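You operate a simulated robot arm through the tools that you are given. There is no shell and no other tool.

You run a simulated robot arm. Do the job below in one go: nothing can be reset, and whatever is moved stays where it is left.

Task
One service cylinder is under its card's weight: fill it with inert test charge from the yellow and purple bottles.
Fine: extract fan on first, it stays on; push each bottle home once on that group's seats and leave it; shut the refill lever when the display meets the card. The other bottles stay in the rack. The cushion stands at 30 psi, its relief at 43 psi. Set down upright: yellow refill bottle, purple refill bottle.
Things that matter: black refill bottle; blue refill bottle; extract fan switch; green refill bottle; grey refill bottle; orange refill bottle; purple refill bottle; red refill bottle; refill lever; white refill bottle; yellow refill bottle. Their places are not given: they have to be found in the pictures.

It is judged by the outcome, as a careful person would: the job done as asked, and still so three seconds after it is handed in. It fails if anything else is knocked over, pushed out of place, dropped, spilled or broken.

Robot
A 6-joint arm with a two-finger gripper, fixed in place. Base frame: the origin is on the floor under the middle of its stand, x ahead of it, y to its left, z up; the work surface is at about z = 0.7. Units: m, degrees, N and s.
It reaches about 1.572 m from its shoulder. Its first joint turns from -166.0 to 166.0 degrees. Payload 2.45 kg.
Tool frame: the origin (TCP) lies between the finger pads and is the grasp point; the fingertips stand 0.02 m ahead of it; z points along the fingers, y is the line along which they close. The gripper opens to 0.14 m; its body begins 0.168 m behind the TCP.
Orientation is told as [roll, pitch, yaw] about the base's x, y, z axes, in that order, counted from this pose: with the fingers straight down and closing along the base's y, the tool's x points along the base's -x, its y along +y and its z along -z.

Tools
- The arm moves only by the tool servo_tool. Its argument "series" is a list of rows, each a list of 6 numbers: the shift along the tool's x, y, z in m, then the turn, a rotation vector about the tool's x, y, z in degrees. In form: [[tx, ty, tz, ax, ay, az], ...]. A call has 1 to 20 rows; each row shifts and turns the commanded pose from where the row before left it, along the tool's axes as they then stand. "claw" is the gripper command, from -1 (shut) to 1 (fully open), values between in proportion, set as the call begins (left out, the last holds). Rows are played at 5 a second. More than 0.05 m and 8.6 degrees between two rows, or a gripper value outside its range, and nothing of the call is played. A pose out of reach is approached as far as the arm can. The call stops where the force on the tool passes 40 N (or 10 N more than at its start, if that is more) or the arm is blocked; 0.2 s more then pass. The fingers move at their own pace (about 0.045 m/s each) and stop on an object; they squeeze with about 36 N. The grip force told is the motor's: it shows also when the fingers shut on nothing. Time passes only in rows, and 0.2 s behind the last, so rows that do not move let the fingers close. The reply holds the time, the measured pose of the TCP, the force on the tool along the base axes, the opening and the grip force, in the units named above and with some noise, with the torque about the TCP (base axes, N m) and any sound that the robot's microphone picked up.
- Cameras (640 x 400 px; columns grow to the right, rows downward): "scene" is fixed at [0.3994, -0.5001, 1.7183]; the picture's right is [0.08, -1.00, 0.00], its down [-0.82, -0.07, -0.56] and it looks along [0.56, 0.04, -0.83] (base axes); focal length 214 px, centre (320, 200). "wrist" rides on the gripper at [0.078, 0.011, -0.209] in the tool frame; the picture's right is [-0.14, 0.99, 0.00], its down [-0.92, -0.13, -0.37] and it looks along [-0.37, -0.05, 0.93] (tool axes); focal length 280 px, centre (320, 200).
- get_image(camera): a new picture of that camera. It takes no simulated time.
- probe_pixels(camera, pixels): for up to 12 pixels [column, row] of the newest picture of that camera ("zoom" is the newest enlarged one), the place [x, y, z] in the base frame of the surface seen there, good to about 0.002 m. It takes no simulated time.
- enlarge(camera, box): a new picture of the part [left, top, right, bottom] of that camera's present view, enlarged. It takes no simulated time.
- job_done(): hands the job in; it is judged then, once.

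Unless the task says otherwise, let go and move clear before handing in.

The tools are called after "Request:" by a JSON object that holds its "op" and its "data". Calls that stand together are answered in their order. servo_tool: Moves the arm, as the interface text tells. Its arguments: {"type":"object","properties":{"series":{"type":"array","items":{"type":"array","items":{"type":"number"}}},"claw":{"type":"number"}},"required":["series"]} The other tools are called the same way: get_image (camera) takes a picture; probe_pixels (camera, pixels) gives the place of the surface under pixels of a picture; enlarge (camera, box) takes an enlarged picture of a part of a camera's view; job_done () hands the job in.

At the start:

```text
time: 0.0
eef_pos: [0.5635, -0.0429, 1.5006]
orientation: [0.0, 0.0, 0.0]
contact_force: [0.7, -0.7, -0.7]
moment: [-0.02, 0.03, -0.03]
finger_gap: 0.1399
grasp_force: 0.0
```

scene: 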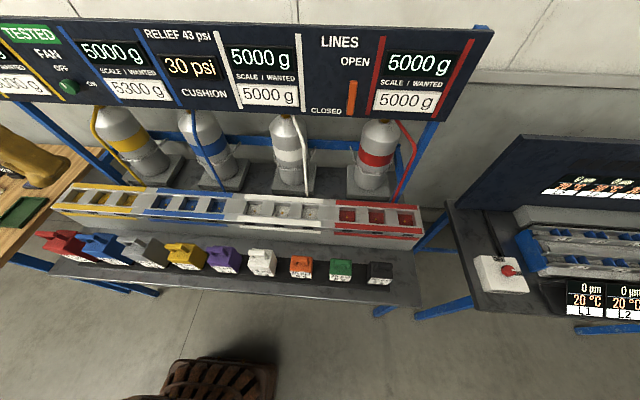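
wrist: 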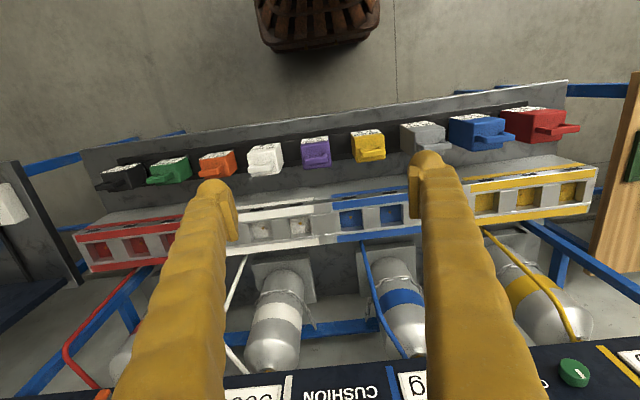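

The scene picture shows a panel with displays (around row 60-100), four cylinders, four groups of seats and nine bottles on a shelf. I will enlarge the parts to read the cards and labels.

Request:
{"op": "enlarge", "data": {"camera": "scene", "box": [0, 20, 240, 120]}}

Request:
{"op": "enlarge", "data": {"camera": "scene", "box": [220, 20, 500, 130]}}

Request:
{"op": "enlarge", "data": {"camera": "scene", "box": [30, 170, 240, 290]}}

Request:
{"op": "enlarge", "data": {"camera": "scene", "box": [220, 180, 430, 300]}}

```text
2.67 times, centred on (120, 70) of scene
```

zoom: 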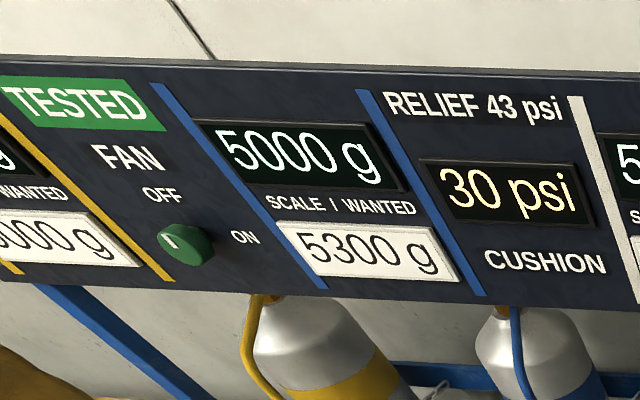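

```text
2.29 times, centred on (360, 75) of scene
```

zoom: 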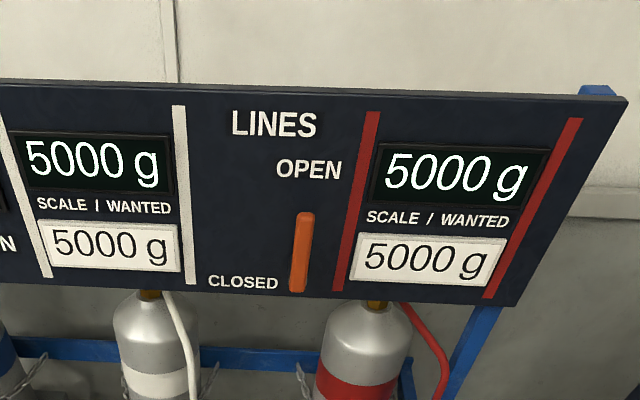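

```text
3.05 times, centred on (135, 230) of scene
```

zoom: 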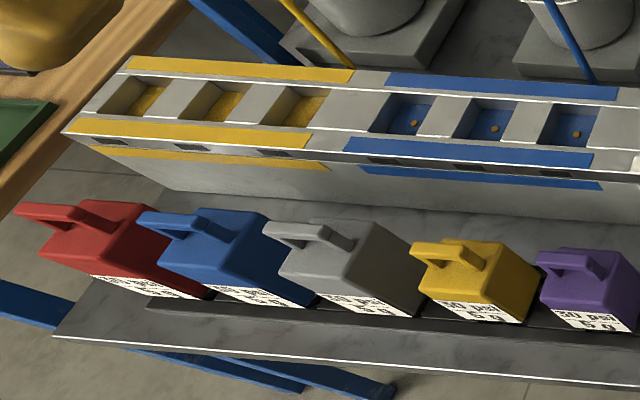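

```text
3.05 times, centred on (325, 240) of scene
```

zoom: 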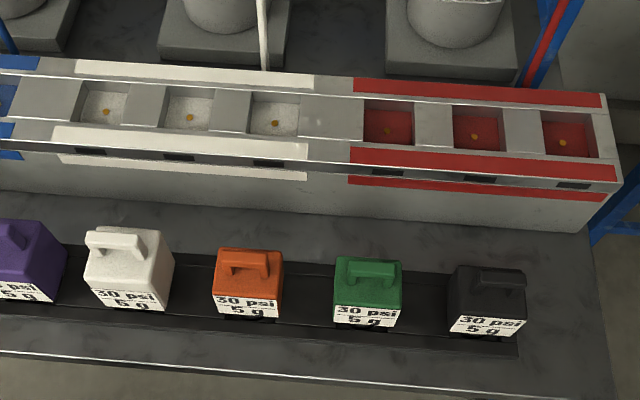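

The blue-striped group reads 5000 g with a 5300 g card, so the blue seats (and the blue cylinder) look like the target; I still need to check the yellow display and the labels and which hose goes to which. Zooming further.

Request:
{"op": "enlarge", "data": {"camera": "scene", "box": [0, 30, 60, 110]}}

Request:
{"op": "enlarge", "data": {"camera": "scene", "box": [150, 235, 250, 285]}}

Request:
{"op": "enlarge", "data": {"camera": "scene", "box": [310, 30, 400, 130]}}

Request:
{"op": "enlarge", "data": {"camera": "scene", "box": [30, 220, 150, 280]}}

Request:
{"op": "enlarge", "data": {"camera": "scene", "box": [130, 170, 250, 240]}}

Request:
{"op": "enlarge", "data": {"camera": "scene", "box": [80, 90, 240, 200]}}

```text
5.00 times, centred on (30, 70) of scene
```

zoom: 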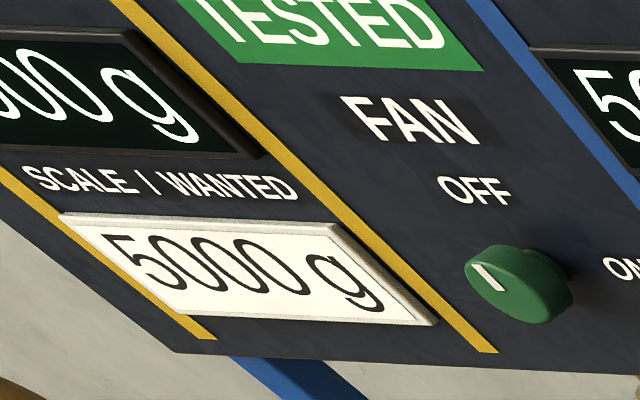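

```text
6.40 times, centred on (200, 260) of scene
```

zoom: 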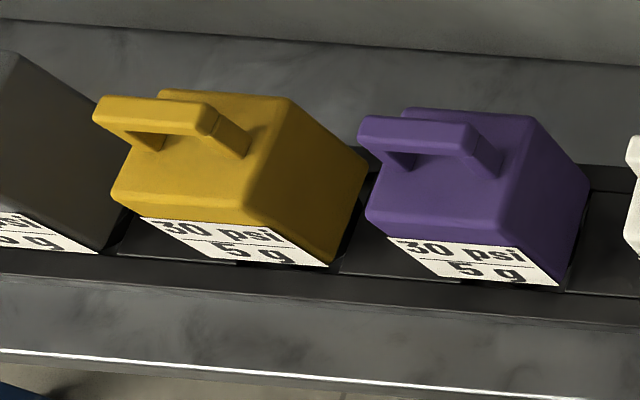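

```text
4.00 times, centred on (355, 80) of scene
```

zoom: 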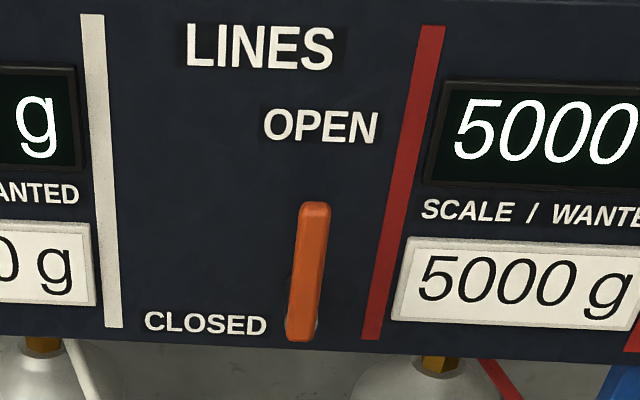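

```text
5.33 times, centred on (90, 250) of scene
```

zoom: 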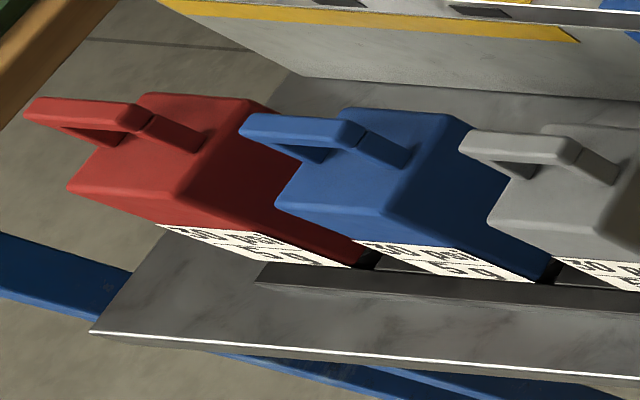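

```text
5.33 times, centred on (190, 205) of scene
```

zoom: 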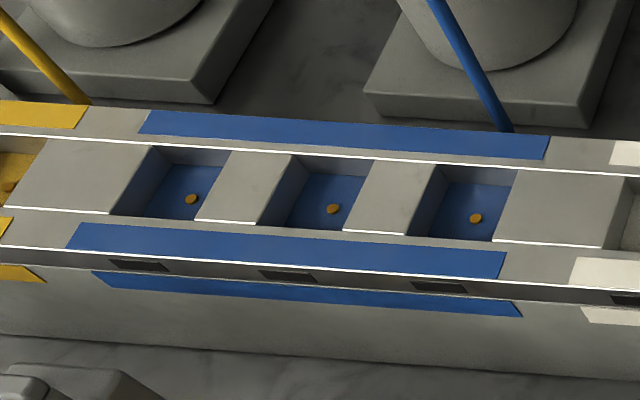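

```text
3.64 times, centred on (160, 145) of scene
```

zoom: 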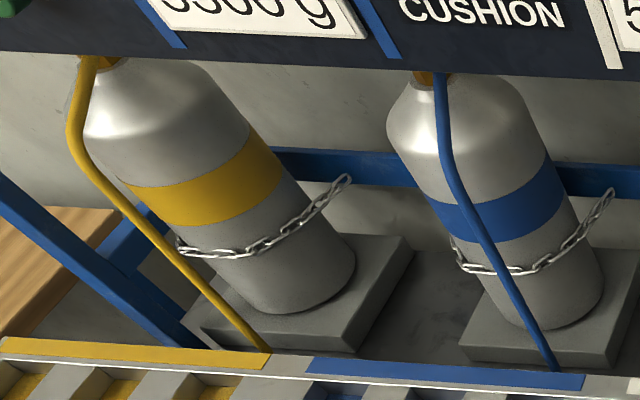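

The fan knob sits at about (68,86) with the mark toward OFF and the orange lever at about (352,98). I will probe the main surfaces for places.

Request:
{"op": "enlarge", "data": {"camera": "scene", "box": [50, 65, 110, 105]}}

Request:
{"op": "probe_pixels", "data": {"camera": "scene", "pixels": [[68, 86], [85, 95], [45, 80], [20, 30], [488, 30], [440, 120], [352, 85], [350, 98], [348, 112], [335, 100], [330, 60], [190, 68]]}}

Request:
{"op": "probe_pixels", "data": {"camera": "scene", "pixels": [[163, 203], [188, 205], [215, 208], [175, 203], [202, 206], [185, 216], [200, 188], [60, 215], [150, 240], [180, 245], [185, 260], [222, 255]]}}

Request:
{"op": "probe_pixels", "data": {"camera": "scene", "pixels": [[60, 240], [95, 243], [135, 245], [260, 255], [300, 260], [340, 265], [380, 265], [400, 285], [200, 275], [200, 285], [390, 250], [250, 240]]}}

```text
10.00 times, centred on (80, 85) of scene
```

zoom: 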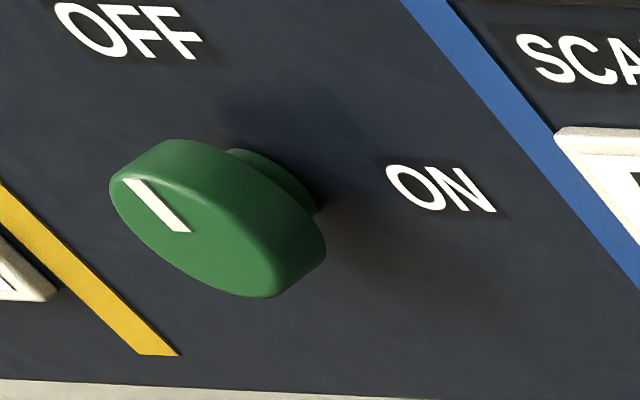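

```text
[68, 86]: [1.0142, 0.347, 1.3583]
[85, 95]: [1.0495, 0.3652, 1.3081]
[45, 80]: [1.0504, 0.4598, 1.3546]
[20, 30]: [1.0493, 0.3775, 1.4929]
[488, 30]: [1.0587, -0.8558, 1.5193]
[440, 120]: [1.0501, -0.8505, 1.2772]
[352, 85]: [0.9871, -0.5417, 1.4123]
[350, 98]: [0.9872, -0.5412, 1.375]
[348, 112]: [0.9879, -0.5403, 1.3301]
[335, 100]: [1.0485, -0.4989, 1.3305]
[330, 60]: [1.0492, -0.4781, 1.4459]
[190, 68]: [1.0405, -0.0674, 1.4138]
```

```text
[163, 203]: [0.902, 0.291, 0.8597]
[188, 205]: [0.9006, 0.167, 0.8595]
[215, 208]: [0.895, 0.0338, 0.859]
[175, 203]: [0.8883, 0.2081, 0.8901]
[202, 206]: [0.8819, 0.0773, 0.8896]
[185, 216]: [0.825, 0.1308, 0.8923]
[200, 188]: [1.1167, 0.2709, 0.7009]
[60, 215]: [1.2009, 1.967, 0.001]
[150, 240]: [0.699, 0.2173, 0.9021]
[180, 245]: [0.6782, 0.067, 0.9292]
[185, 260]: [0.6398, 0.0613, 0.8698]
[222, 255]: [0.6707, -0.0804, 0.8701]
```

```text
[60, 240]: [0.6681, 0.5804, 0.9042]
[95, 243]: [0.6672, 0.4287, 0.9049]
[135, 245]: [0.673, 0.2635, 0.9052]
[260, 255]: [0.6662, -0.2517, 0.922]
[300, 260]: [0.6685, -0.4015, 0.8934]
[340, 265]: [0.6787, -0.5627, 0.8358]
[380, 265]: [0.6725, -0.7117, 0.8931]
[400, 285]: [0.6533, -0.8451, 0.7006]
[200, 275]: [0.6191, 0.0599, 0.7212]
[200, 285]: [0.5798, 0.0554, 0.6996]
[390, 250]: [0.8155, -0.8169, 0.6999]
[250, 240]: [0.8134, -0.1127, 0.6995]
```

The knob face is at x≈1.014, y≈0.347, z≈1.358 and the panel at x≈1.05; lever bar at x≈0.987, y≈-0.541. I'll zoom more on the labels before moving.

Request:
{"op": "enlarge", "data": {"camera": "scene", "box": [165, 255, 215, 285]}}

Request:
{"op": "enlarge", "data": {"camera": "scene", "box": [205, 255, 255, 285]}}

Request:
{"op": "enlarge", "data": {"camera": "wrist", "box": [280, 110, 480, 240]}}

Request:
{"op": "enlarge", "data": {"camera": "scene", "box": [240, 250, 300, 285]}}

```text
12.80 times, centred on (190, 270) of scene
```

zoom: 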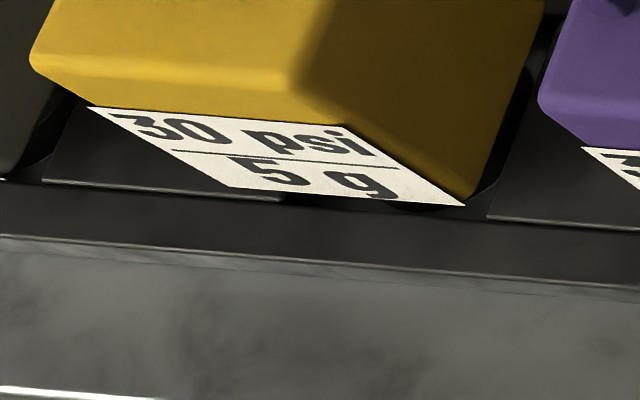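

```text
12.80 times, centred on (230, 270) of scene
```

zoom: 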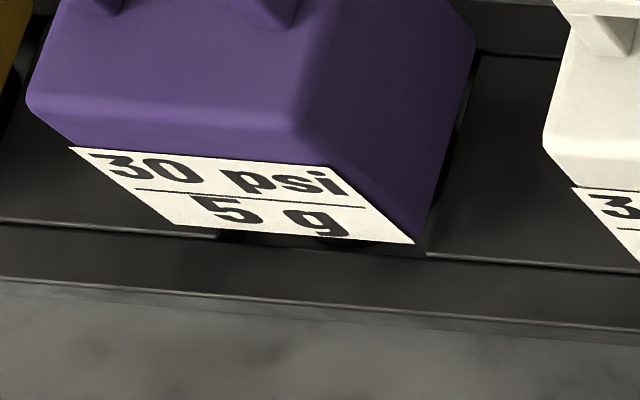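

```text
3.08 times, centred on (380, 175) of wrist
```

zoom: 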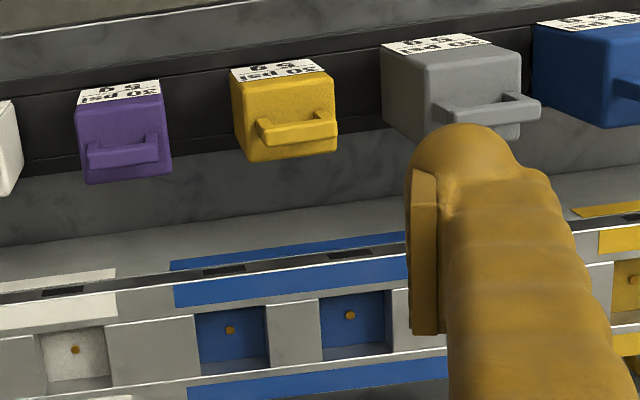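

```text
10.67 times, centred on (270, 268) of scene
```

zoom: 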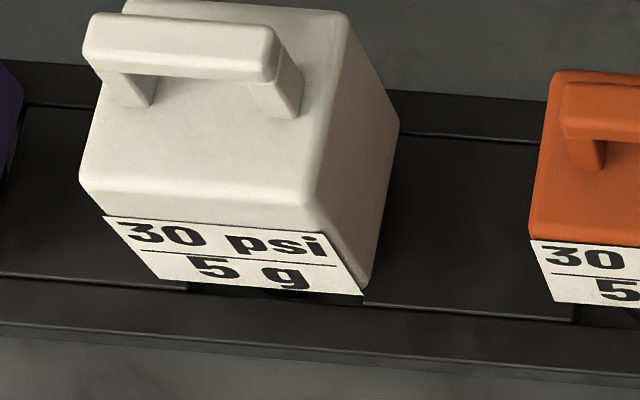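

Labels all read "30 psi / 5 g", and blue is the only short one (5000 against 5300 g). I'll first swing the fingers to point forward (+x) so the wrist camera sees the panel.

Request:
{"op": "servo_tool", "data": {"series": [[0, 0, 0, 0, -7.5, 0], [0, 0, 0, 0, -7.5, 0], [0, 0, 0, 0, -7.5, 0], [0, 0, 0, 0, -7.5, 0], [0, 0, 0, 0, -7.5, 0], [0, 0, 0, 0, -7.5, 0], [0, 0, 0, 0, -7.5, 0], [0, 0, 0, 0, -7.5, 0], [0, 0, 0, 0, -7.5, 0], [0, 0, 0, 0, -7.5, 0], [0, 0, 0, 0, -7.5, 0], [0, 0, 0, 0, -7.5, 0]], "claw": 0.2}}

Request:
{"op": "get_image", "data": {"camera": "wrist"}}

Request:
{"op": "get_image", "data": {"camera": "scene"}}

```text
time: 2.6
eef_pos: [0.5651, -0.0314, 1.494]
orientation: [-23.0, -82.9, 25.0]
contact_force: [0.8, 0.4, 2.5]
moment: [0.13, 0.37, -0.04]
finger_gap: 0.0839
grasp_force: 0.1
out of reach, approached as far as the arm can: row 12
```

```text
taken
```

wrist: 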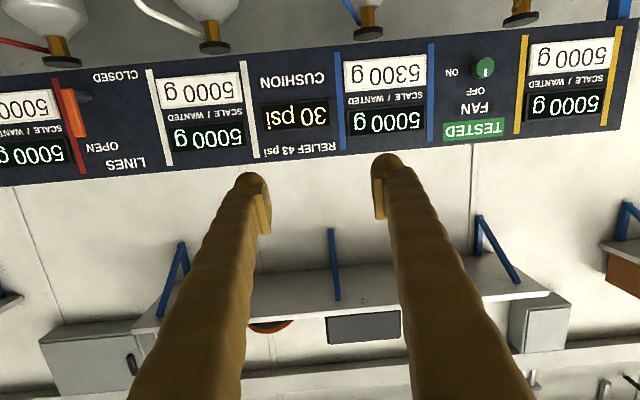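

```text
taken
```

scene: 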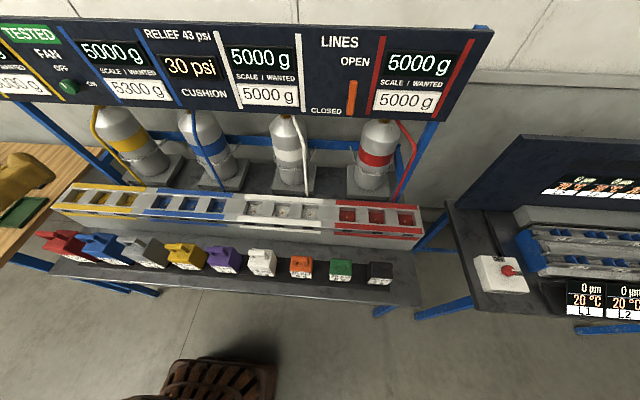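

The wrist camera now sees the whole panel upside down: knob at (484,68), lever at (72,107). Enlarging both to see their pivots and present states.

Request:
{"op": "enlarge", "data": {"camera": "wrist", "box": [40, 60, 160, 180]}}

Request:
{"op": "enlarge", "data": {"camera": "wrist", "box": [430, 40, 530, 130]}}

Request:
{"op": "probe_pixels", "data": {"camera": "wrist", "pixels": [[484, 68], [475, 90], [451, 72], [70, 92], [72, 107], [76, 130], [86, 98], [484, 60], [494, 68]]}}

```text
3.33 times, centred on (100, 120) of wrist
```

zoom: 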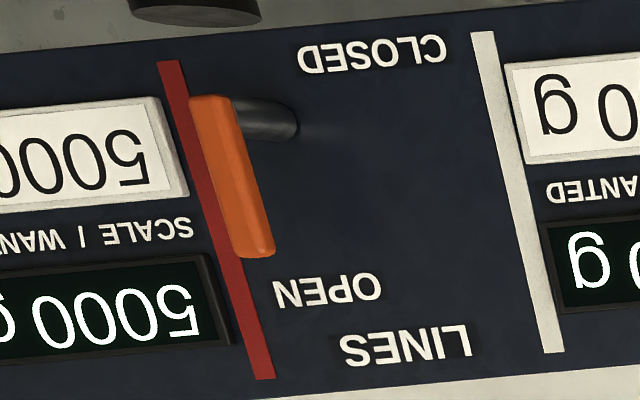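

```text
4.44 times, centred on (480, 85) of wrist
```

zoom: 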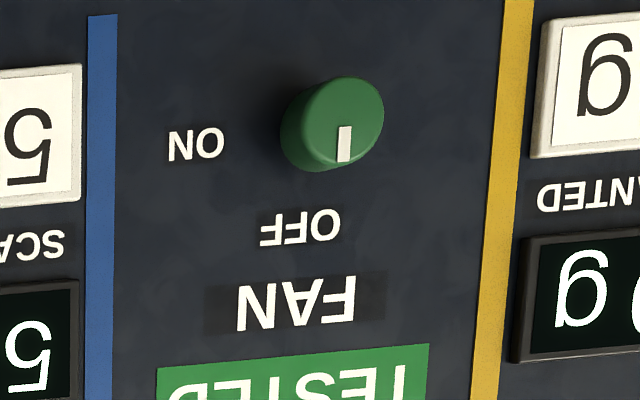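

```text
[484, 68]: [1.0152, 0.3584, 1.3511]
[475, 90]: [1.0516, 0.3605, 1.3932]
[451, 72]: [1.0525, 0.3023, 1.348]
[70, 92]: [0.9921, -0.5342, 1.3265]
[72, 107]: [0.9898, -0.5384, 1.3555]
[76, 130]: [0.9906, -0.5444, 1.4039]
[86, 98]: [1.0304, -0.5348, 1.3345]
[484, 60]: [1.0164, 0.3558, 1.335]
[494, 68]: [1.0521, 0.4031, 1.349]
```

The lever pivots at its bottom (shaft near zoom (270,118)), stands up at OPEN and would swing toward CLOSED on +y; the knob mark points to OFF. Probing the knob face outline precisely for the grip.

Request:
{"op": "probe_pixels", "data": {"camera": "zoom", "pixels": [[345, 118], [345, 84], [345, 165], [310, 125], [380, 112], [330, 80], [290, 140], [345, 145], [315, 165], [200, 145], [300, 228], [375, 100]]}}

```text
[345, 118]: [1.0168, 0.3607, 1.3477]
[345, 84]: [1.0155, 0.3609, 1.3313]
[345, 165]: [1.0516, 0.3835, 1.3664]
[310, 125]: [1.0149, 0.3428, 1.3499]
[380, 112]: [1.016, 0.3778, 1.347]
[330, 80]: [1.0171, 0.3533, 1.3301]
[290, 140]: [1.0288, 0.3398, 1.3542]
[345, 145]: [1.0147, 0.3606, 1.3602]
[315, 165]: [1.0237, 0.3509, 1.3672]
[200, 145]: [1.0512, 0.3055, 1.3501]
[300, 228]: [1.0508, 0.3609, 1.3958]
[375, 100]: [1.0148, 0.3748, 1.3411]
```

The knob is centred at about y=0.360, z=1.350 with face x=1.015 (OFF above, ON at y=0.305). I'll move the open fingers to a standoff in front of it.

Request:
{"op": "servo_tool", "data": {"series": [[0, 0, 0.045, 0, 0, 0], [0, 0, 0.045, 0, 0, 0], [0.0125, 0.0336, 0.0205, 0, 0, 0], [0.0125, 0.0336, 0.0205, 0, 0, 0], [0.0125, 0.0336, 0.0205, 0, 0, 0], [0.0125, 0.0336, 0.0205, 0, 0, 0], [0.0125, 0.0336, 0.0205, 0, 0, 0], [0.0125, 0.0336, 0.0205, 0, 0, 0], [0.0125, 0.0336, 0.0205, 0, 0, 0], [0.0125, 0.0336, 0.0205, 0, 0, 0], [0.0125, 0.0336, 0.0205, 0, 0, 0], [0.0125, 0.0336, 0.0205, 0, 0, 0], [0.0125, 0.0336, 0.0205, 0, 0, 0], [0.0125, 0.0336, 0.0205, 0, 0, 0], [0, 0, 0, 0, 0, 0]]}}

Request:
{"op": "get_image", "data": {"camera": "wrist"}}

Request:
{"op": "get_image", "data": {"camera": "scene"}}

```text
time: 5.8
eef_pos: [0.7546, 0.1515, 1.2927]
orientation: [1.1, -72.2, 13.0]
contact_force: [1.3, -0.5, 0.8]
moment: [0.06, 0.01, 0.0]
finger_gap: 0.084
grasp_force: 0.1
out of reach, approached as far as the arm can: row 4, 5, 6, 7, 8, 9, 10, 11, 12, 13, 14
```

```text
taken
```

wrist: 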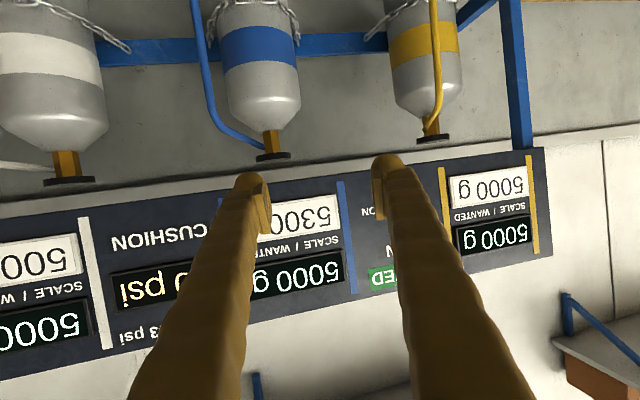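

```text
taken
```

scene: 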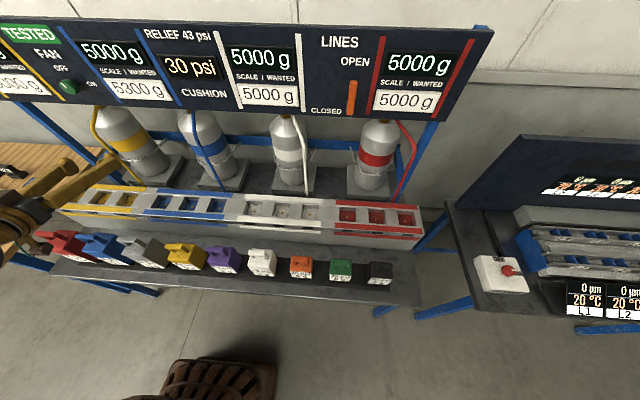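

The arm stopped short (TCP 0.755, 0.152, 1.293, tilted), so something in that pose is beyond a joint limit. I'll send a null row to see whether the command still stands ahead of the arm.

Request:
{"op": "servo_tool", "data": {"series": [[0, 0, 0, 0, 0, 0], [0, 0, 0, 0, 0, 0], [0, 0, 0, 0, 0, 0], [0, 0, 0, 0, 0, 0], [0, 0, 0, 0, 0, 0]]}}

```text
time: 7.0
eef_pos: [0.7547, 0.1516, 1.2911]
orientation: [1.1, -72.1, 12.9]
contact_force: [1.0, 0.4, 0.3]
moment: [-0.01, 0.0, -0.03]
finger_gap: 0.0841
grasp_force: 0.1
```

The command re-bases on the measured pose each call. I'll straighten the orientation with slow steps while advancing a little, and see whether it is still reported out of reach.

Request:
{"op": "servo_tool", "data": {"series": [[0, 0, 0.015, 2.56, -3.57, 0.4], [0, 0, 0.015, 2.56, -3.57, 0.4], [0, 0, 0.015, 2.56, -3.57, 0.4], [0, 0, 0.015, 2.56, -3.57, 0.4], [0, 0, 0.015, 2.56, -3.57, 0.4], [0, 0, 0, 0, 0, 0]]}}

```text
time: 8.4
eef_pos: [0.77, 0.1271, 1.2878]
orientation: [1.6, -75.2, 11.3]
contact_force: [-0.4, 0.2, -1.2]
moment: [-0.01, -0.01, 0.0]
finger_gap: 0.0839
grasp_force: 0.1
out of reach, approached as far as the arm can: row 1, 2, 3, 4, 5
```

Still limited around pitch -75°. I'll look at the arm itself in the scene to understand its geometry and wrist.

Request:
{"op": "get_image", "data": {"camera": "scene"}}

Request:
{"op": "enlarge", "data": {"camera": "scene", "box": [0, 120, 140, 290]}}

Request:
{"op": "get_image", "data": {"camera": "wrist"}}

```text
taken
```

scene: 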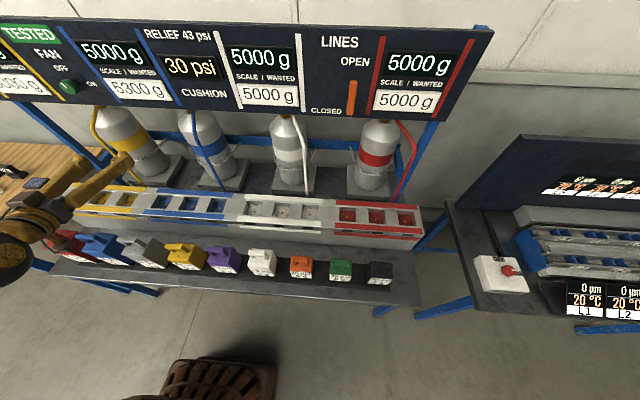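

```text
2.35 times, centred on (70, 205) of scene
```

zoom: 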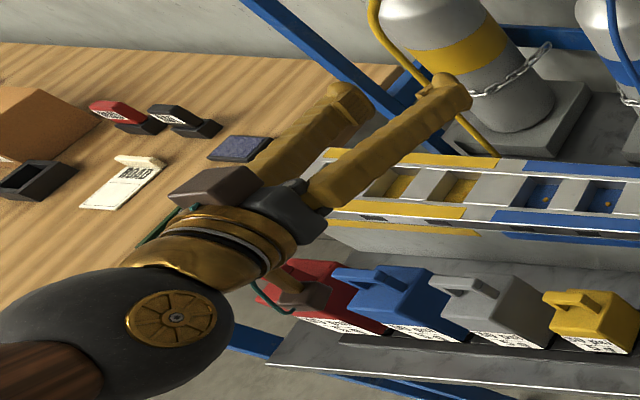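

```text
taken
```

wrist: 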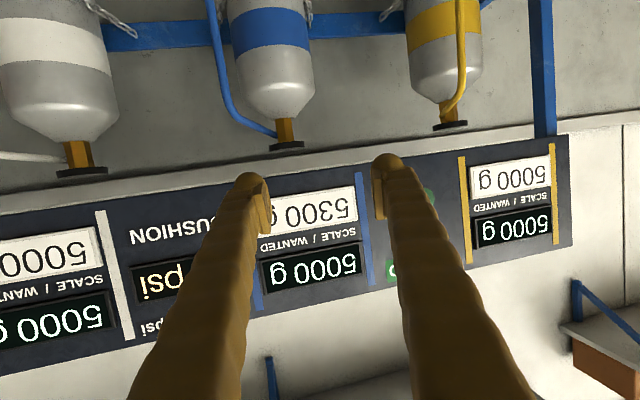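

I'll probe the wrist joint (zoom (175,315)), forearm and gripper body to get their places.

Request:
{"op": "probe_pixels", "data": {"camera": "zoom", "pixels": [[175, 315], [45, 370], [210, 240], [220, 190], [290, 210], [345, 95], [450, 90], [20, 300], [100, 280]]}}

```text
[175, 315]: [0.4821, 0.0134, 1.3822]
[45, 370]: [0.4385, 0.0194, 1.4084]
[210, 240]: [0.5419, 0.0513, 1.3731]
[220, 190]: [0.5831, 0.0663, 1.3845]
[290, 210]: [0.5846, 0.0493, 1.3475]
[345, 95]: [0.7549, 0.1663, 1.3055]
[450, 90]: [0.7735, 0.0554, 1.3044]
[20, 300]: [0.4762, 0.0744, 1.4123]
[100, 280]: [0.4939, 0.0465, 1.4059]
```

Wrist centre is only about 0.49 m out, so the arm is folded tightly and the wrist hits a limit; extending should free it. I'll translate out and up without rotating.

Request:
{"op": "servo_tool", "data": {"series": [[-0.0197, 0.019, 0.0261, 0, 0, 0], [-0.0197, 0.019, 0.0261, 0, 0, 0], [-0.0197, 0.019, 0.0261, 0, 0, 0], [-0.0197, 0.019, 0.0261, 0, 0, 0], [-0.0197, 0.019, 0.0261, 0, 0, 0], [0, 0, 0, 0, 0, 0]]}}

```text
time: 9.8
eef_pos: [0.9098, 0.1821, 1.3517]
orientation: [2.3, -75.1, 11.5]
contact_force: [-0.1, -1.1, -0.7]
moment: [-0.02, 0.03, 0.0]
finger_gap: 0.0839
grasp_force: 0.0
out of reach, approached as far as the arm can: row 1, 2, 3, 4, 5
```

It reached x=0.91, z=1.352 but y stalled where the tool's yaw equals the arm's azimuth — this looks like the wrist being straight (singular, at a joint stop). I'll look at the forearm in the scene picture.

Request:
{"op": "get_image", "data": {"camera": "scene"}}

Request:
{"op": "enlarge", "data": {"camera": "scene", "box": [0, 80, 160, 240]}}

```text
taken
```

scene: 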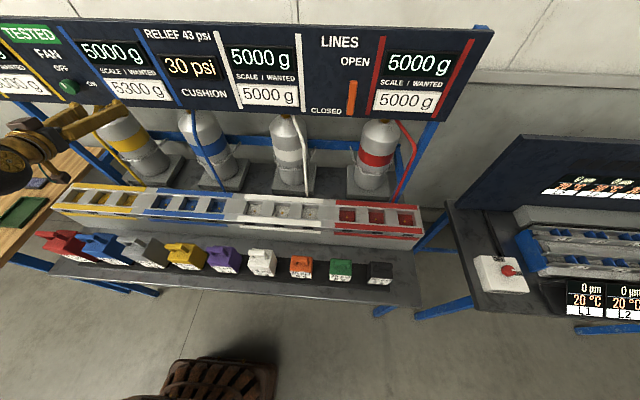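

```text
2.50 times, centred on (80, 160) of scene
```

zoom: 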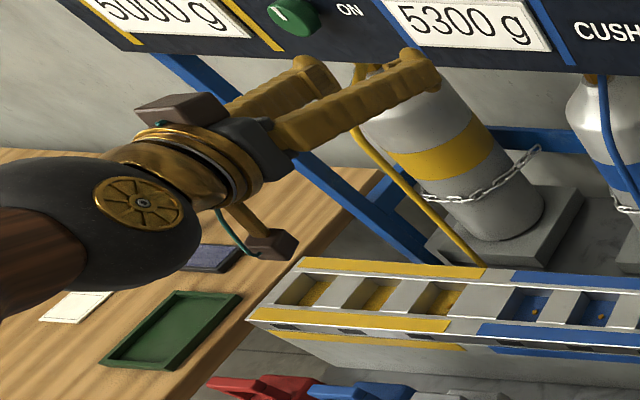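

Request:
{"op": "probe_pixels", "data": {"camera": "zoom", "pixels": [[5, 235], [30, 260], [60, 260], [140, 203], [100, 170], [200, 170], [300, 75], [410, 65]]}}

```text
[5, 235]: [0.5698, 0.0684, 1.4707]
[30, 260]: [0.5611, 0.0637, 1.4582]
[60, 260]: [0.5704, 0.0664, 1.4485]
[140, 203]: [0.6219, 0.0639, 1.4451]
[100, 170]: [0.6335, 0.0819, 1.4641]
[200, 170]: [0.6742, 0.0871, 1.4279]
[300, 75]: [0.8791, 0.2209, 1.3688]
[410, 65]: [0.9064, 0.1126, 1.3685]
```

The forearm and tool are in one straight line, so the wrist bend joint is at its straight-end stop. I'll bend the tool back down, then swing it out to the right of the arm plane (rolling the forearm joint) and come up to horizontal that way.

Request:
{"op": "servo_tool", "data": {"series": [[0, 0, -0.02, 0, 7, 0], [0, 0, -0.02, 0, 7, 0], [0, 0, -0.02, 0, 7, 0], [0, 0, -0.02, 0, 7, 0], [0, 0, -0.02, 0, 7, 0], [0, 0, 0, 0, 0, 0]]}}

```text
time: 11.2
eef_pos: [0.8783, 0.212, 1.3727]
orientation: [6.7, -66.2, 13.0]
contact_force: [-0.8, -0.6, -0.4]
moment: [0.02, 0.02, 0.01]
finger_gap: 0.0841
grasp_force: 0.1
out of reach, approached as far as the arm can: row 1, 2, 3, 4, 5
```

The bend moved only 9° of the 35° asked, so I need to learn how the command is tracked. I'll do a null row, then a small pure pitch test.

Request:
{"op": "servo_tool", "data": {"series": [[0, 0, 0, 0, 0, 0], [0, 0, 0, 0, 0, 0], [0, 0, 0, 0, 0, 0]]}}

Request:
{"op": "servo_tool", "data": {"series": [[0, 0, 0, 0, 4, 0], [0, 0, 0, 0, 4, 0], [0, 0, 0, 0, 0, 0]]}}

```text
time: 12.0
eef_pos: [0.8785, 0.2117, 1.3735]
orientation: [6.6, -66.2, 12.9]
contact_force: [0.4, 0.5, 0.2]
moment: [0.03, 0.02, -0.03]
finger_gap: 0.084
grasp_force: 0.0
```

```text
time: 12.8
eef_pos: [0.8783, 0.213, 1.3747]
orientation: [5.1, -58.2, 14.7]
contact_force: [0.2, 0.5, 0.1]
moment: [-0.02, 0.0, 0.05]
finger_gap: 0.0842
grasp_force: 0.0
```

That tracked exactly (8° of 8°), so away from the straight wrist the command is followed. I'll bend further to about -38°.

Request:
{"op": "servo_tool", "data": {"series": [[0, 0, 0, 0, 5, 0], [0, 0, 0, 0, 5, 0], [0, 0, 0, 0, 5, 0], [0, 0, 0, 0, 5, 0], [0, 0, 0, 0, 0, 0]]}}

Request:
{"op": "get_image", "data": {"camera": "scene"}}

```text
time: 14.0
eef_pos: [0.8753, 0.2125, 1.3733]
orientation: [3.4, -38.2, 16.9]
contact_force: [0.1, 0.5, -0.8]
moment: [0.04, -0.01, 0.0]
finger_gap: 0.0837
grasp_force: 0.1
```

```text
taken
```

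scene: 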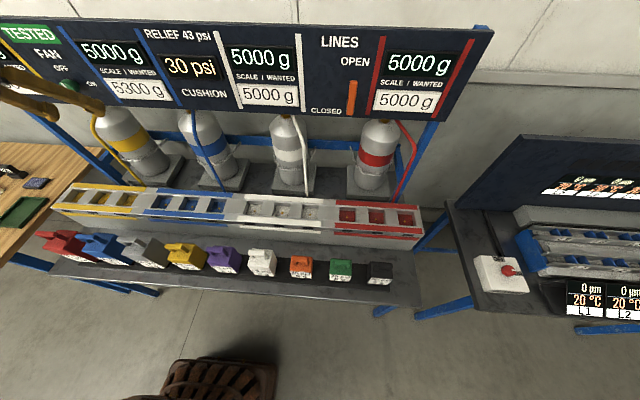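

Now at pitch -38°, yaw 17°, all tracking. Next I yaw the tool to the right about the vertical by about 42°.

Request:
{"op": "servo_tool", "data": {"series": [[0, 0, 0, 4.31, 0, 5.52], [0, 0, 0, 4.31, 0, 5.52], [0, 0, 0, 4.31, 0, 5.52], [0, 0, 0, 4.31, 0, 5.52], [0, 0, 0, 4.31, 0, 5.52], [0, 0, 0, 4.31, 0, 5.52], [0, 0, 0, 0, 0, 0]]}}

```text
time: 15.6
eef_pos: [0.8762, 0.2119, 1.3733]
orientation: [2.6, -36.4, -24.7]
contact_force: [0.5, -0.8, -0.1]
moment: [0.04, -0.01, 0.0]
finger_gap: 0.0839
grasp_force: 0.0
```

Yaw is now -25°. I'll pitch up toward horizontal with the tool held off to the right of the arm plane.

Request:
{"op": "servo_tool", "data": {"series": [[0, 0, 0, 0, -7, 0], [0, 0, 0, 0, -7, 0], [0, 0, 0, 0, -7, 0], [0, 0, 0, 0, -7, 0], [0, 0, 0, 0, -7, 0], [0, 0, 0, 0, -7, 0], [0, 0, 0, 0, -7, 0], [0, 0, 0, 0, 0, 0]]}}

```text
time: 17.4
eef_pos: [0.8776, 0.2116, 1.3737]
orientation: [26.5, -85.0, -49.5]
contact_force: [0.0, -0.5, 0.1]
moment: [0.03, 0.0, -0.01]
finger_gap: 0.0839
grasp_force: 0.0
```

It tracked: the tool now points (0.92,-0.39,-0.08). I'll shift to in front of the knob (y=0.36, z=1.35), then square up to the panel.

Request:
{"op": "servo_tool", "data": {"series": [[0.0078, 0.0379, -0.0042, 0, 0, 0], [0.0078, 0.0379, -0.0042, 0, 0, 0], [0.0078, 0.0379, -0.0042, 0, 0, 0], [0.0078, 0.0379, -0.0042, 0, 0, 0], [0, 0, 0, -5.75, -0.99, -0.78], [0, 0, 0, -5.75, -0.99, -0.78], [0, 0, 0, -5.75, -0.99, -0.78], [0, 0, 0, -5.75, -0.99, -0.78], [0, 0, 0, 0, 0, 0]]}}

Request:
{"op": "get_image", "data": {"camera": "wrist"}}

Request:
{"op": "get_image", "data": {"camera": "scene"}}

```text
time: 19.4
eef_pos: [0.9202, 0.3603, 1.3516]
orientation: [-12.8, -89.9, 12.9]
contact_force: [0.5, 0.0, 0.4]
moment: [-0.02, -0.01, 0.0]
finger_gap: 0.0842
grasp_force: 0.0
```

```text
taken
```

wrist: 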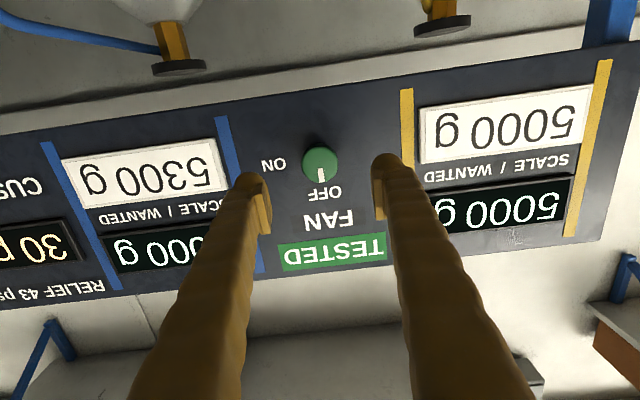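

```text
taken
```

scene: 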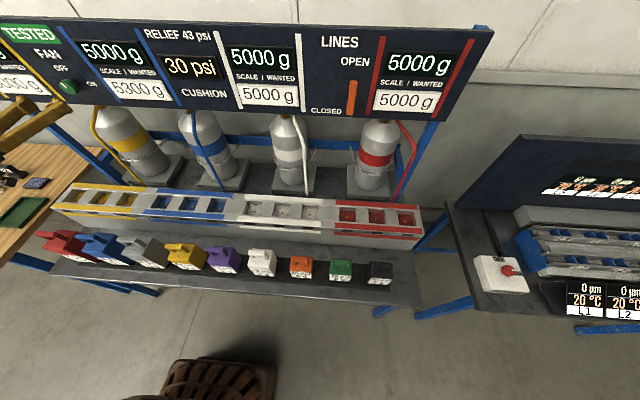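

The fingers now point at the panel with the knob at (320,163) between them. Probing its outline from here before closing in.

Request:
{"op": "probe_pixels", "data": {"camera": "wrist", "pixels": [[320, 163], [305, 163], [336, 163], [320, 149], [320, 178], [310, 153], [332, 174], [250, 190], [390, 180]]}}

Request:
{"op": "enlarge", "data": {"camera": "wrist", "box": [260, 110, 400, 200]}}

```text
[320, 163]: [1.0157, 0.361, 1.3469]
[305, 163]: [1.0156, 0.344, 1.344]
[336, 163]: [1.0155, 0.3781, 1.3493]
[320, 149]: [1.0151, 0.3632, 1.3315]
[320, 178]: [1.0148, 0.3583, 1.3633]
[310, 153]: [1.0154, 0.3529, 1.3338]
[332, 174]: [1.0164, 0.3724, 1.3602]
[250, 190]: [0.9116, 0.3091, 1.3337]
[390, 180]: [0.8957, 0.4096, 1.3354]
```

```text
4.44 times, centred on (330, 155) of wrist
```

zoom: 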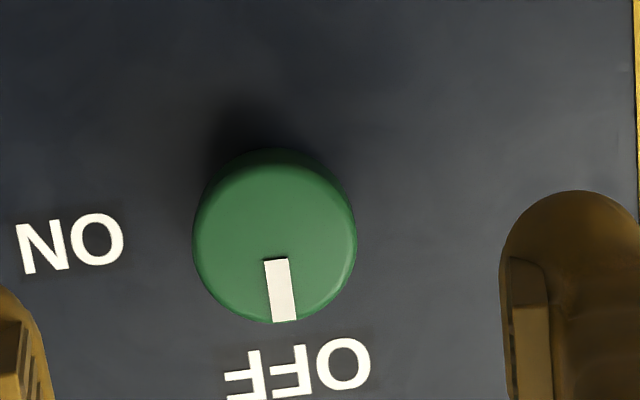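

Knob centre is y≈0.3605, z≈1.349, face x≈1.015. I advance 0.10 m so the fingertips straddle it about 1 cm off the panel.

Request:
{"op": "servo_tool", "data": {"series": [[0.002, 0, 0.025, 0, 0, 0], [0, 0, 0.025, 0, 0, 0], [0, 0, 0.025, 0, 0, 0], [0, 0, 0.0235, 0, 0, 0], [0, 0, 0, 0, 0, 0]]}}

Request:
{"op": "get_image", "data": {"camera": "wrist"}}

```text
time: 20.6
eef_pos: [1.0151, 0.3605, 1.3481]
orientation: [-9.6, -90.0, 9.5]
contact_force: [0.7, 0.1, 0.5]
moment: [-0.01, 0.03, 0.02]
finger_gap: 0.084
grasp_force: 0.0
```

```text
taken
```

wrist: 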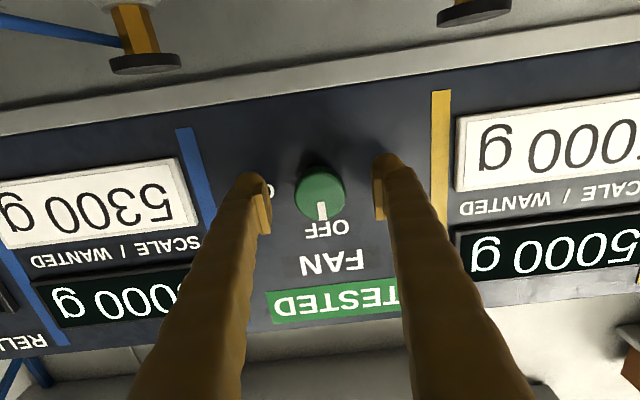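

Tips straddle the knob. I'll advance 5 mm more and close on it.

Request:
{"op": "servo_tool", "data": {"series": [[0, 0, 0.005, 0, 0, 0]]}}

Request:
{"op": "servo_tool", "data": {"series": [[0, 0, 0, 0, 0, 0], [0, 0, 0, 0, 0, 0], [0, 0, 0, 0, 0, 0], [0, 0, 0, 0, 0, 0], [0, 0, 0, 0, 0, 0], [0, 0, 0, 0, 0, 0]], "claw": -1}}

```text
time: 21.0
eef_pos: [1.022, 0.3593, 1.3493]
orientation: [2.8, -89.9, -2.8]
contact_force: [0.0, -0.6, -0.5]
moment: [-0.01, -0.04, 0.0]
finger_gap: 0.084
grasp_force: 0.1
```

```text
time: 22.4
eef_pos: [1.0212, 0.3601, 1.3484]
orientation: [-5.1, -89.9, 5.3]
contact_force: [0.7, -2.0, 0.4]
moment: [0.0, -0.02, -0.04]
finger_gap: 0.0408
grasp_force: 44.9
```

The knob is held (gap 0.041). Now I turn it clockwise as seen from the front, +45° about the tool axis first.

Request:
{"op": "servo_tool", "data": {"series": [[0, 0, 0, 0, 0, 7.5], [0, 0, 0, 0, 0, 7.5], [0, 0, 0, 0, 0, 7.5], [0, 0, 0, 0, 0, 7.5], [0, 0, 0, 0, 0, 7.5], [0, 0, 0, 0, 0, 7.5]]}}

Request:
{"op": "get_image", "data": {"camera": "wrist"}}

```text
time: 23.5
eef_pos: [1.022, 0.3604, 1.3483]
orientation: [89.3, -58.9, -89.5]
contact_force: [-8.4, -3.7, -1.3]
moment: [0.0, 0.06, -0.04]
finger_gap: 0.0408
grasp_force: 45.6
out of reach, approached as far as the arm can: row 5
stopped in row 5: the force on the tool passed its limit at 43 N (the readings are from after the stop); the commanded pose is now the measured one
```

```text
taken
```

wrist: 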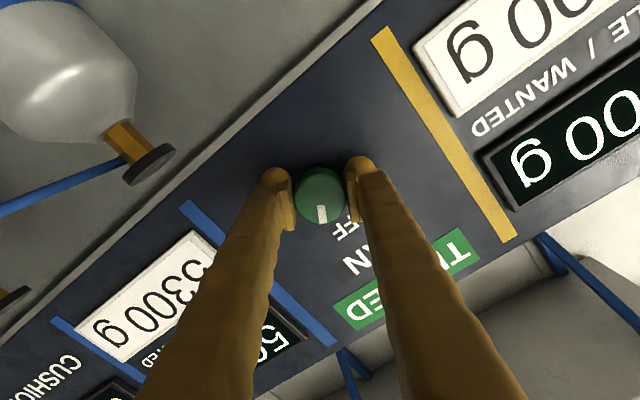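

The roll joint ran out at about +31° and the knob has followed by that much (mark at (321,213), camera rolled with it). I'll let go, back off slightly and look at where the knob stays.

Request:
{"op": "servo_tool", "data": {"series": [[0, 0, 0, 0, 0, 0], [0, 0, 0, 0, 0, 0], [0, 0, 0, 0, 0, 0], [0, 0, 0, 0, 0, 0]], "claw": 0.2}}

Request:
{"op": "servo_tool", "data": {"series": [[0, 0, -0.03, 0, 0, 0], [0, 0, -0.03, 0, 0, 0]]}}

Request:
{"op": "get_image", "data": {"camera": "wrist"}}

Request:
{"op": "enlarge", "data": {"camera": "wrist", "box": [240, 110, 400, 230]}}

```text
time: 24.5
eef_pos: [1.0221, 0.3611, 1.3495]
orientation: [89.2, -58.9, -89.6]
contact_force: [0.7, -0.1, 0.4]
moment: [-0.03, -0.03, -0.01]
finger_gap: 0.084
grasp_force: 0.1
```

```text
time: 25.1
eef_pos: [0.9622, 0.3584, 1.3474]
orientation: [89.2, -59.0, -89.3]
contact_force: [-0.6, -0.3, -0.5]
moment: [0.03, -0.04, -0.03]
finger_gap: 0.084
grasp_force: 0.1
```

```text
taken
```

wrist: 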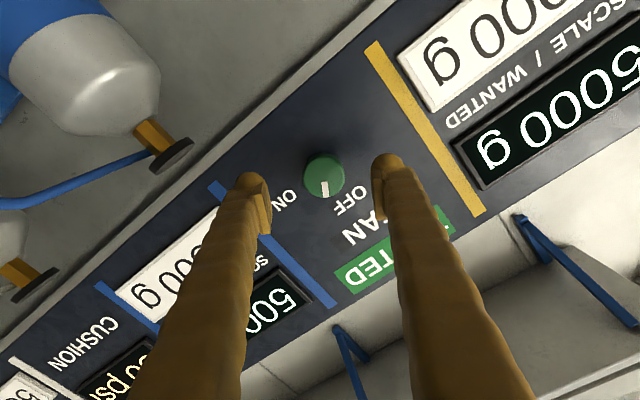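

```text
3.33 times, centred on (320, 170) of wrist
```

zoom: 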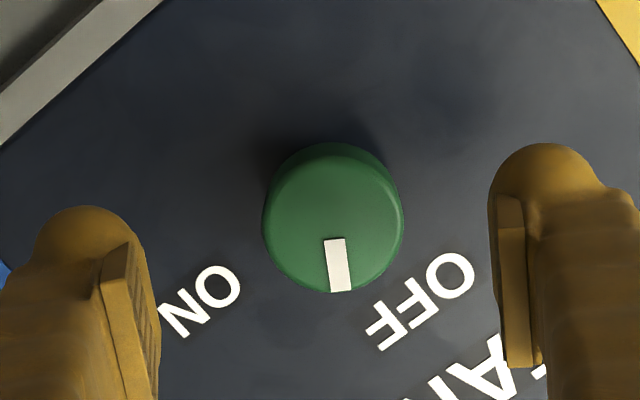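

The knob stays partly turned, mark between OFF and ON. I'll roll the gripper back -70°, re-enter and grip again.

Request:
{"op": "servo_tool", "data": {"series": [[0, 0, 0, 0, 0, -7.8], [0, 0, 0, 0, 0, -7.8], [0, 0, 0, 0, 0, -7.8], [0, 0, 0, 0, 0, -7.8], [0, 0, 0, 0, 0, -7.8], [0, 0, 0, 0, 0, -7.8], [0, 0, 0, 0, 0, -7.8], [0, 0, 0, 0, 0, -7.8], [0, 0, 0, 0, 0, -7.8], [0, 0, 0, 0, 0, 0]]}}

Request:
{"op": "get_image", "data": {"camera": "wrist"}}

```text
time: 27.3
eef_pos: [0.9619, 0.3601, 1.3481]
orientation: [-89.4, -50.8, 89.5]
contact_force: [-0.8, 0.1, 0.1]
moment: [0.01, 0.01, 0.02]
finger_gap: 0.0843
grasp_force: 0.1
```

```text
taken
```

wrist: 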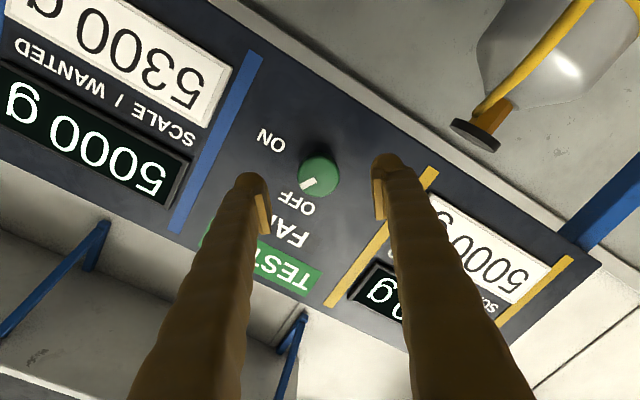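

Rolled back to about -39°; knob at (319,175) still centred. Advance 0.059 and grip.

Request:
{"op": "servo_tool", "data": {"series": [[0, 0, 0.02, 0, 0, 0], [0, 0, 0.02, 0, 0, 0], [0, 0, 0.019, 0, 0, 0], [0, 0, 0, 0, 0, 0]]}}

Request:
{"op": "servo_tool", "data": {"series": [[0, 0, 0, 0, 0, 0], [0, 0, 0, 0, 0, 0], [0, 0, 0, 0, 0, 0], [0, 0, 0, 0, 0, 0], [0, 0, 0, 0, 0, 0], [0, 0, 0, 0, 0, 0]], "claw": -1}}

Request:
{"op": "servo_tool", "data": {"series": [[0, 0, 0, 0, 0, 5], [0, 0, 0, 0, 0, 5], [0, 0, 0, 0, 0, 5], [0, 0, 0, 0, 0, 5], [0, 0, 0, 0, 0, 5], [0, 0, 0, 0, 0, 5], [0, 0, 0, 0, 0, 5], [0, 0, 0, 0, 0, 5], [0, 0, 0, 0, 0, 5], [0, 0, 0, 0, 0, 5], [0, 0, 0, 0, 0, 5], [0, 0, 0, 0, 0, 4]]}}

Request:
{"op": "get_image", "data": {"camera": "wrist"}}

```text
time: 28.3
eef_pos: [1.0226, 0.3602, 1.3486]
orientation: [-89.4, -50.9, 89.4]
contact_force: [-0.2, 0.3, 0.4]
moment: [0.0, -0.01, 0.0]
finger_gap: 0.0838
grasp_force: 0.1
```

```text
time: 29.7
eef_pos: [1.0231, 0.3584, 1.35]
orientation: [-89.5, -50.9, 89.4]
contact_force: [3.8, -15.5, 9.5]
moment: [-0.01, -0.09, -0.22]
finger_gap: 0.0403
grasp_force: 44.8
```

```text
time: 32.3
eef_pos: [1.0204, 0.3611, 1.3481]
orientation: [88.9, -70.0, -89.0]
contact_force: [17.5, -18.9, 1.5]
moment: [-1.15, -0.15, -0.13]
finger_gap: 0.0402
grasp_force: 45.0
```

```text
taken
```

wrist: 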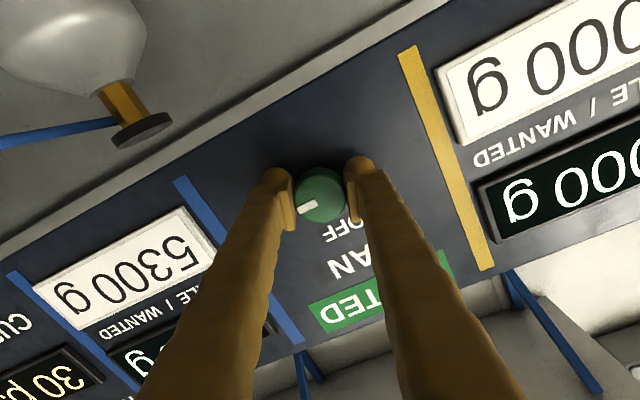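

The knob has turned a further ~59° and the moment shows -1.15 N m, as at a stop. Letting go, backing off and checking the mark against ON.

Request:
{"op": "servo_tool", "data": {"series": [[0, 0, 0, 0, 0, 0], [0, 0, 0, 0, 0, 0], [0, 0, 0, 0, 0, 0], [0, 0, 0, 0, 0, 0]], "claw": 0.2}}

Request:
{"op": "servo_tool", "data": {"series": [[0, 0, -0.03, 0, 0, 0], [0, 0, -0.03, 0, 0, 0], [0, 0, 0, 0, 0, 0]]}}

Request:
{"op": "get_image", "data": {"camera": "wrist"}}

Request:
{"op": "enlarge", "data": {"camera": "wrist", "box": [240, 110, 400, 230]}}

Request:
{"op": "get_image", "data": {"camera": "scene"}}

Request:
{"op": "enlarge", "data": {"camera": "scene", "box": [0, 20, 240, 120]}}

```text
time: 33.3
eef_pos: [1.0202, 0.3615, 1.3481]
orientation: [88.9, -70.2, -89.2]
contact_force: [-0.1, 0.4, 0.1]
moment: [-0.02, 0.0, 0.01]
finger_gap: 0.0839
grasp_force: 0.1
```

```text
time: 34.1
eef_pos: [0.9611, 0.3604, 1.3439]
orientation: [88.9, -70.2, -89.0]
contact_force: [-1.3, 0.5, 0.4]
moment: [-0.01, -0.02, 0.01]
finger_gap: 0.0842
grasp_force: 0.1
```

```text
taken
```

wrist: 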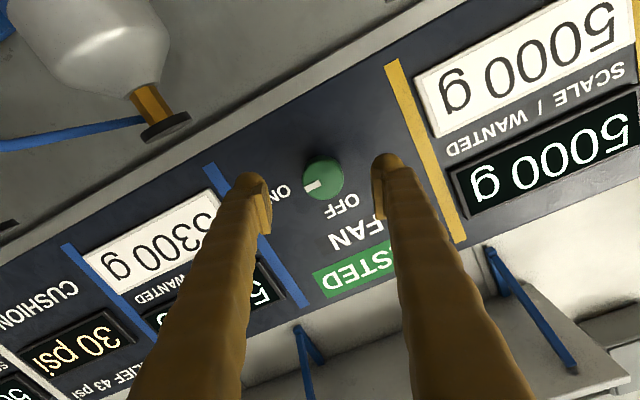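

```text
3.33 times, centred on (320, 170) of wrist
```

zoom: 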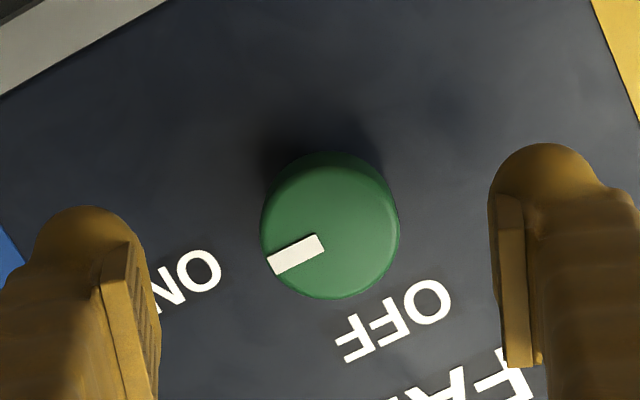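

```text
taken
```

scene: 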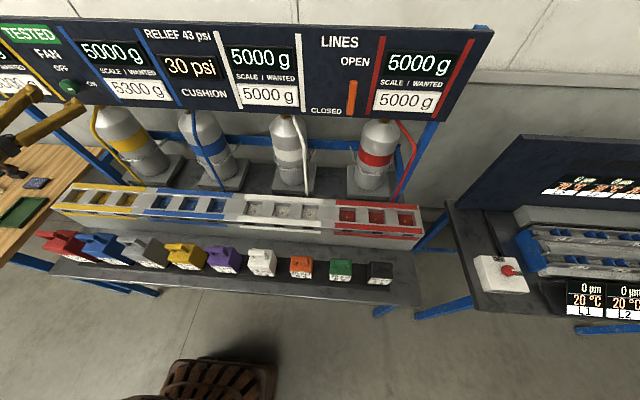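

```text
2.67 times, centred on (120, 70) of scene
```

zoom: 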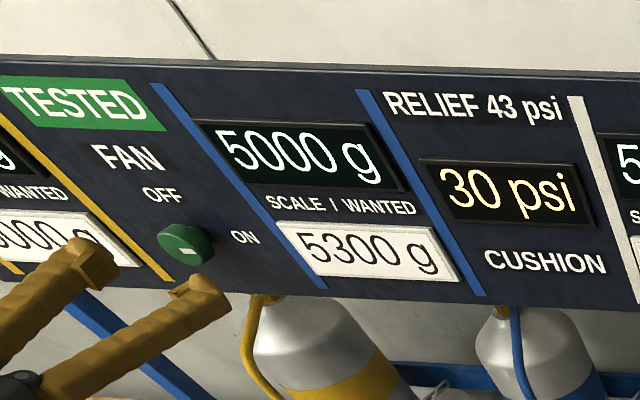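

The mark now points at ON. I'll check its angle precisely by probing the mark's ends.

Request:
{"op": "enlarge", "data": {"camera": "wrist", "box": [290, 145, 360, 205]}}

Request:
{"op": "probe_pixels", "data": {"camera": "zoom", "pixels": [[320, 200], [180, 245], [310, 255]]}}

```text
6.67 times, centred on (325, 175) of wrist
```

zoom: 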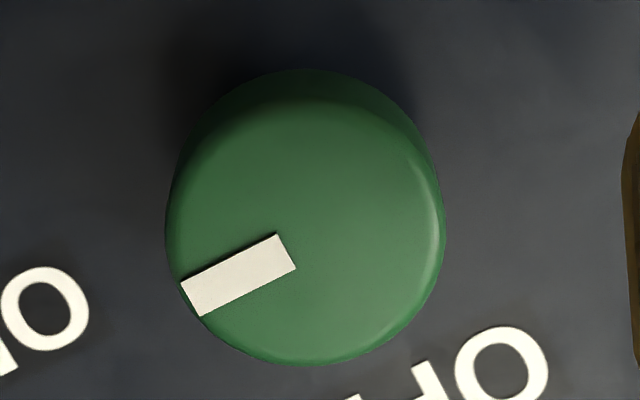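

```text
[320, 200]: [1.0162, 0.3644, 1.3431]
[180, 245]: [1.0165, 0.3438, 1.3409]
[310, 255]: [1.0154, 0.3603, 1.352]
```

Request:
{"op": "probe_pixels", "data": {"camera": "zoom", "pixels": [[190, 300], [285, 252], [200, 295], [275, 257]]}}

```text
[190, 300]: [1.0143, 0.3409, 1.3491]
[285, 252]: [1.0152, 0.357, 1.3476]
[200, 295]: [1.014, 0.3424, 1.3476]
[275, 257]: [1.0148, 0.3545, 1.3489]
```

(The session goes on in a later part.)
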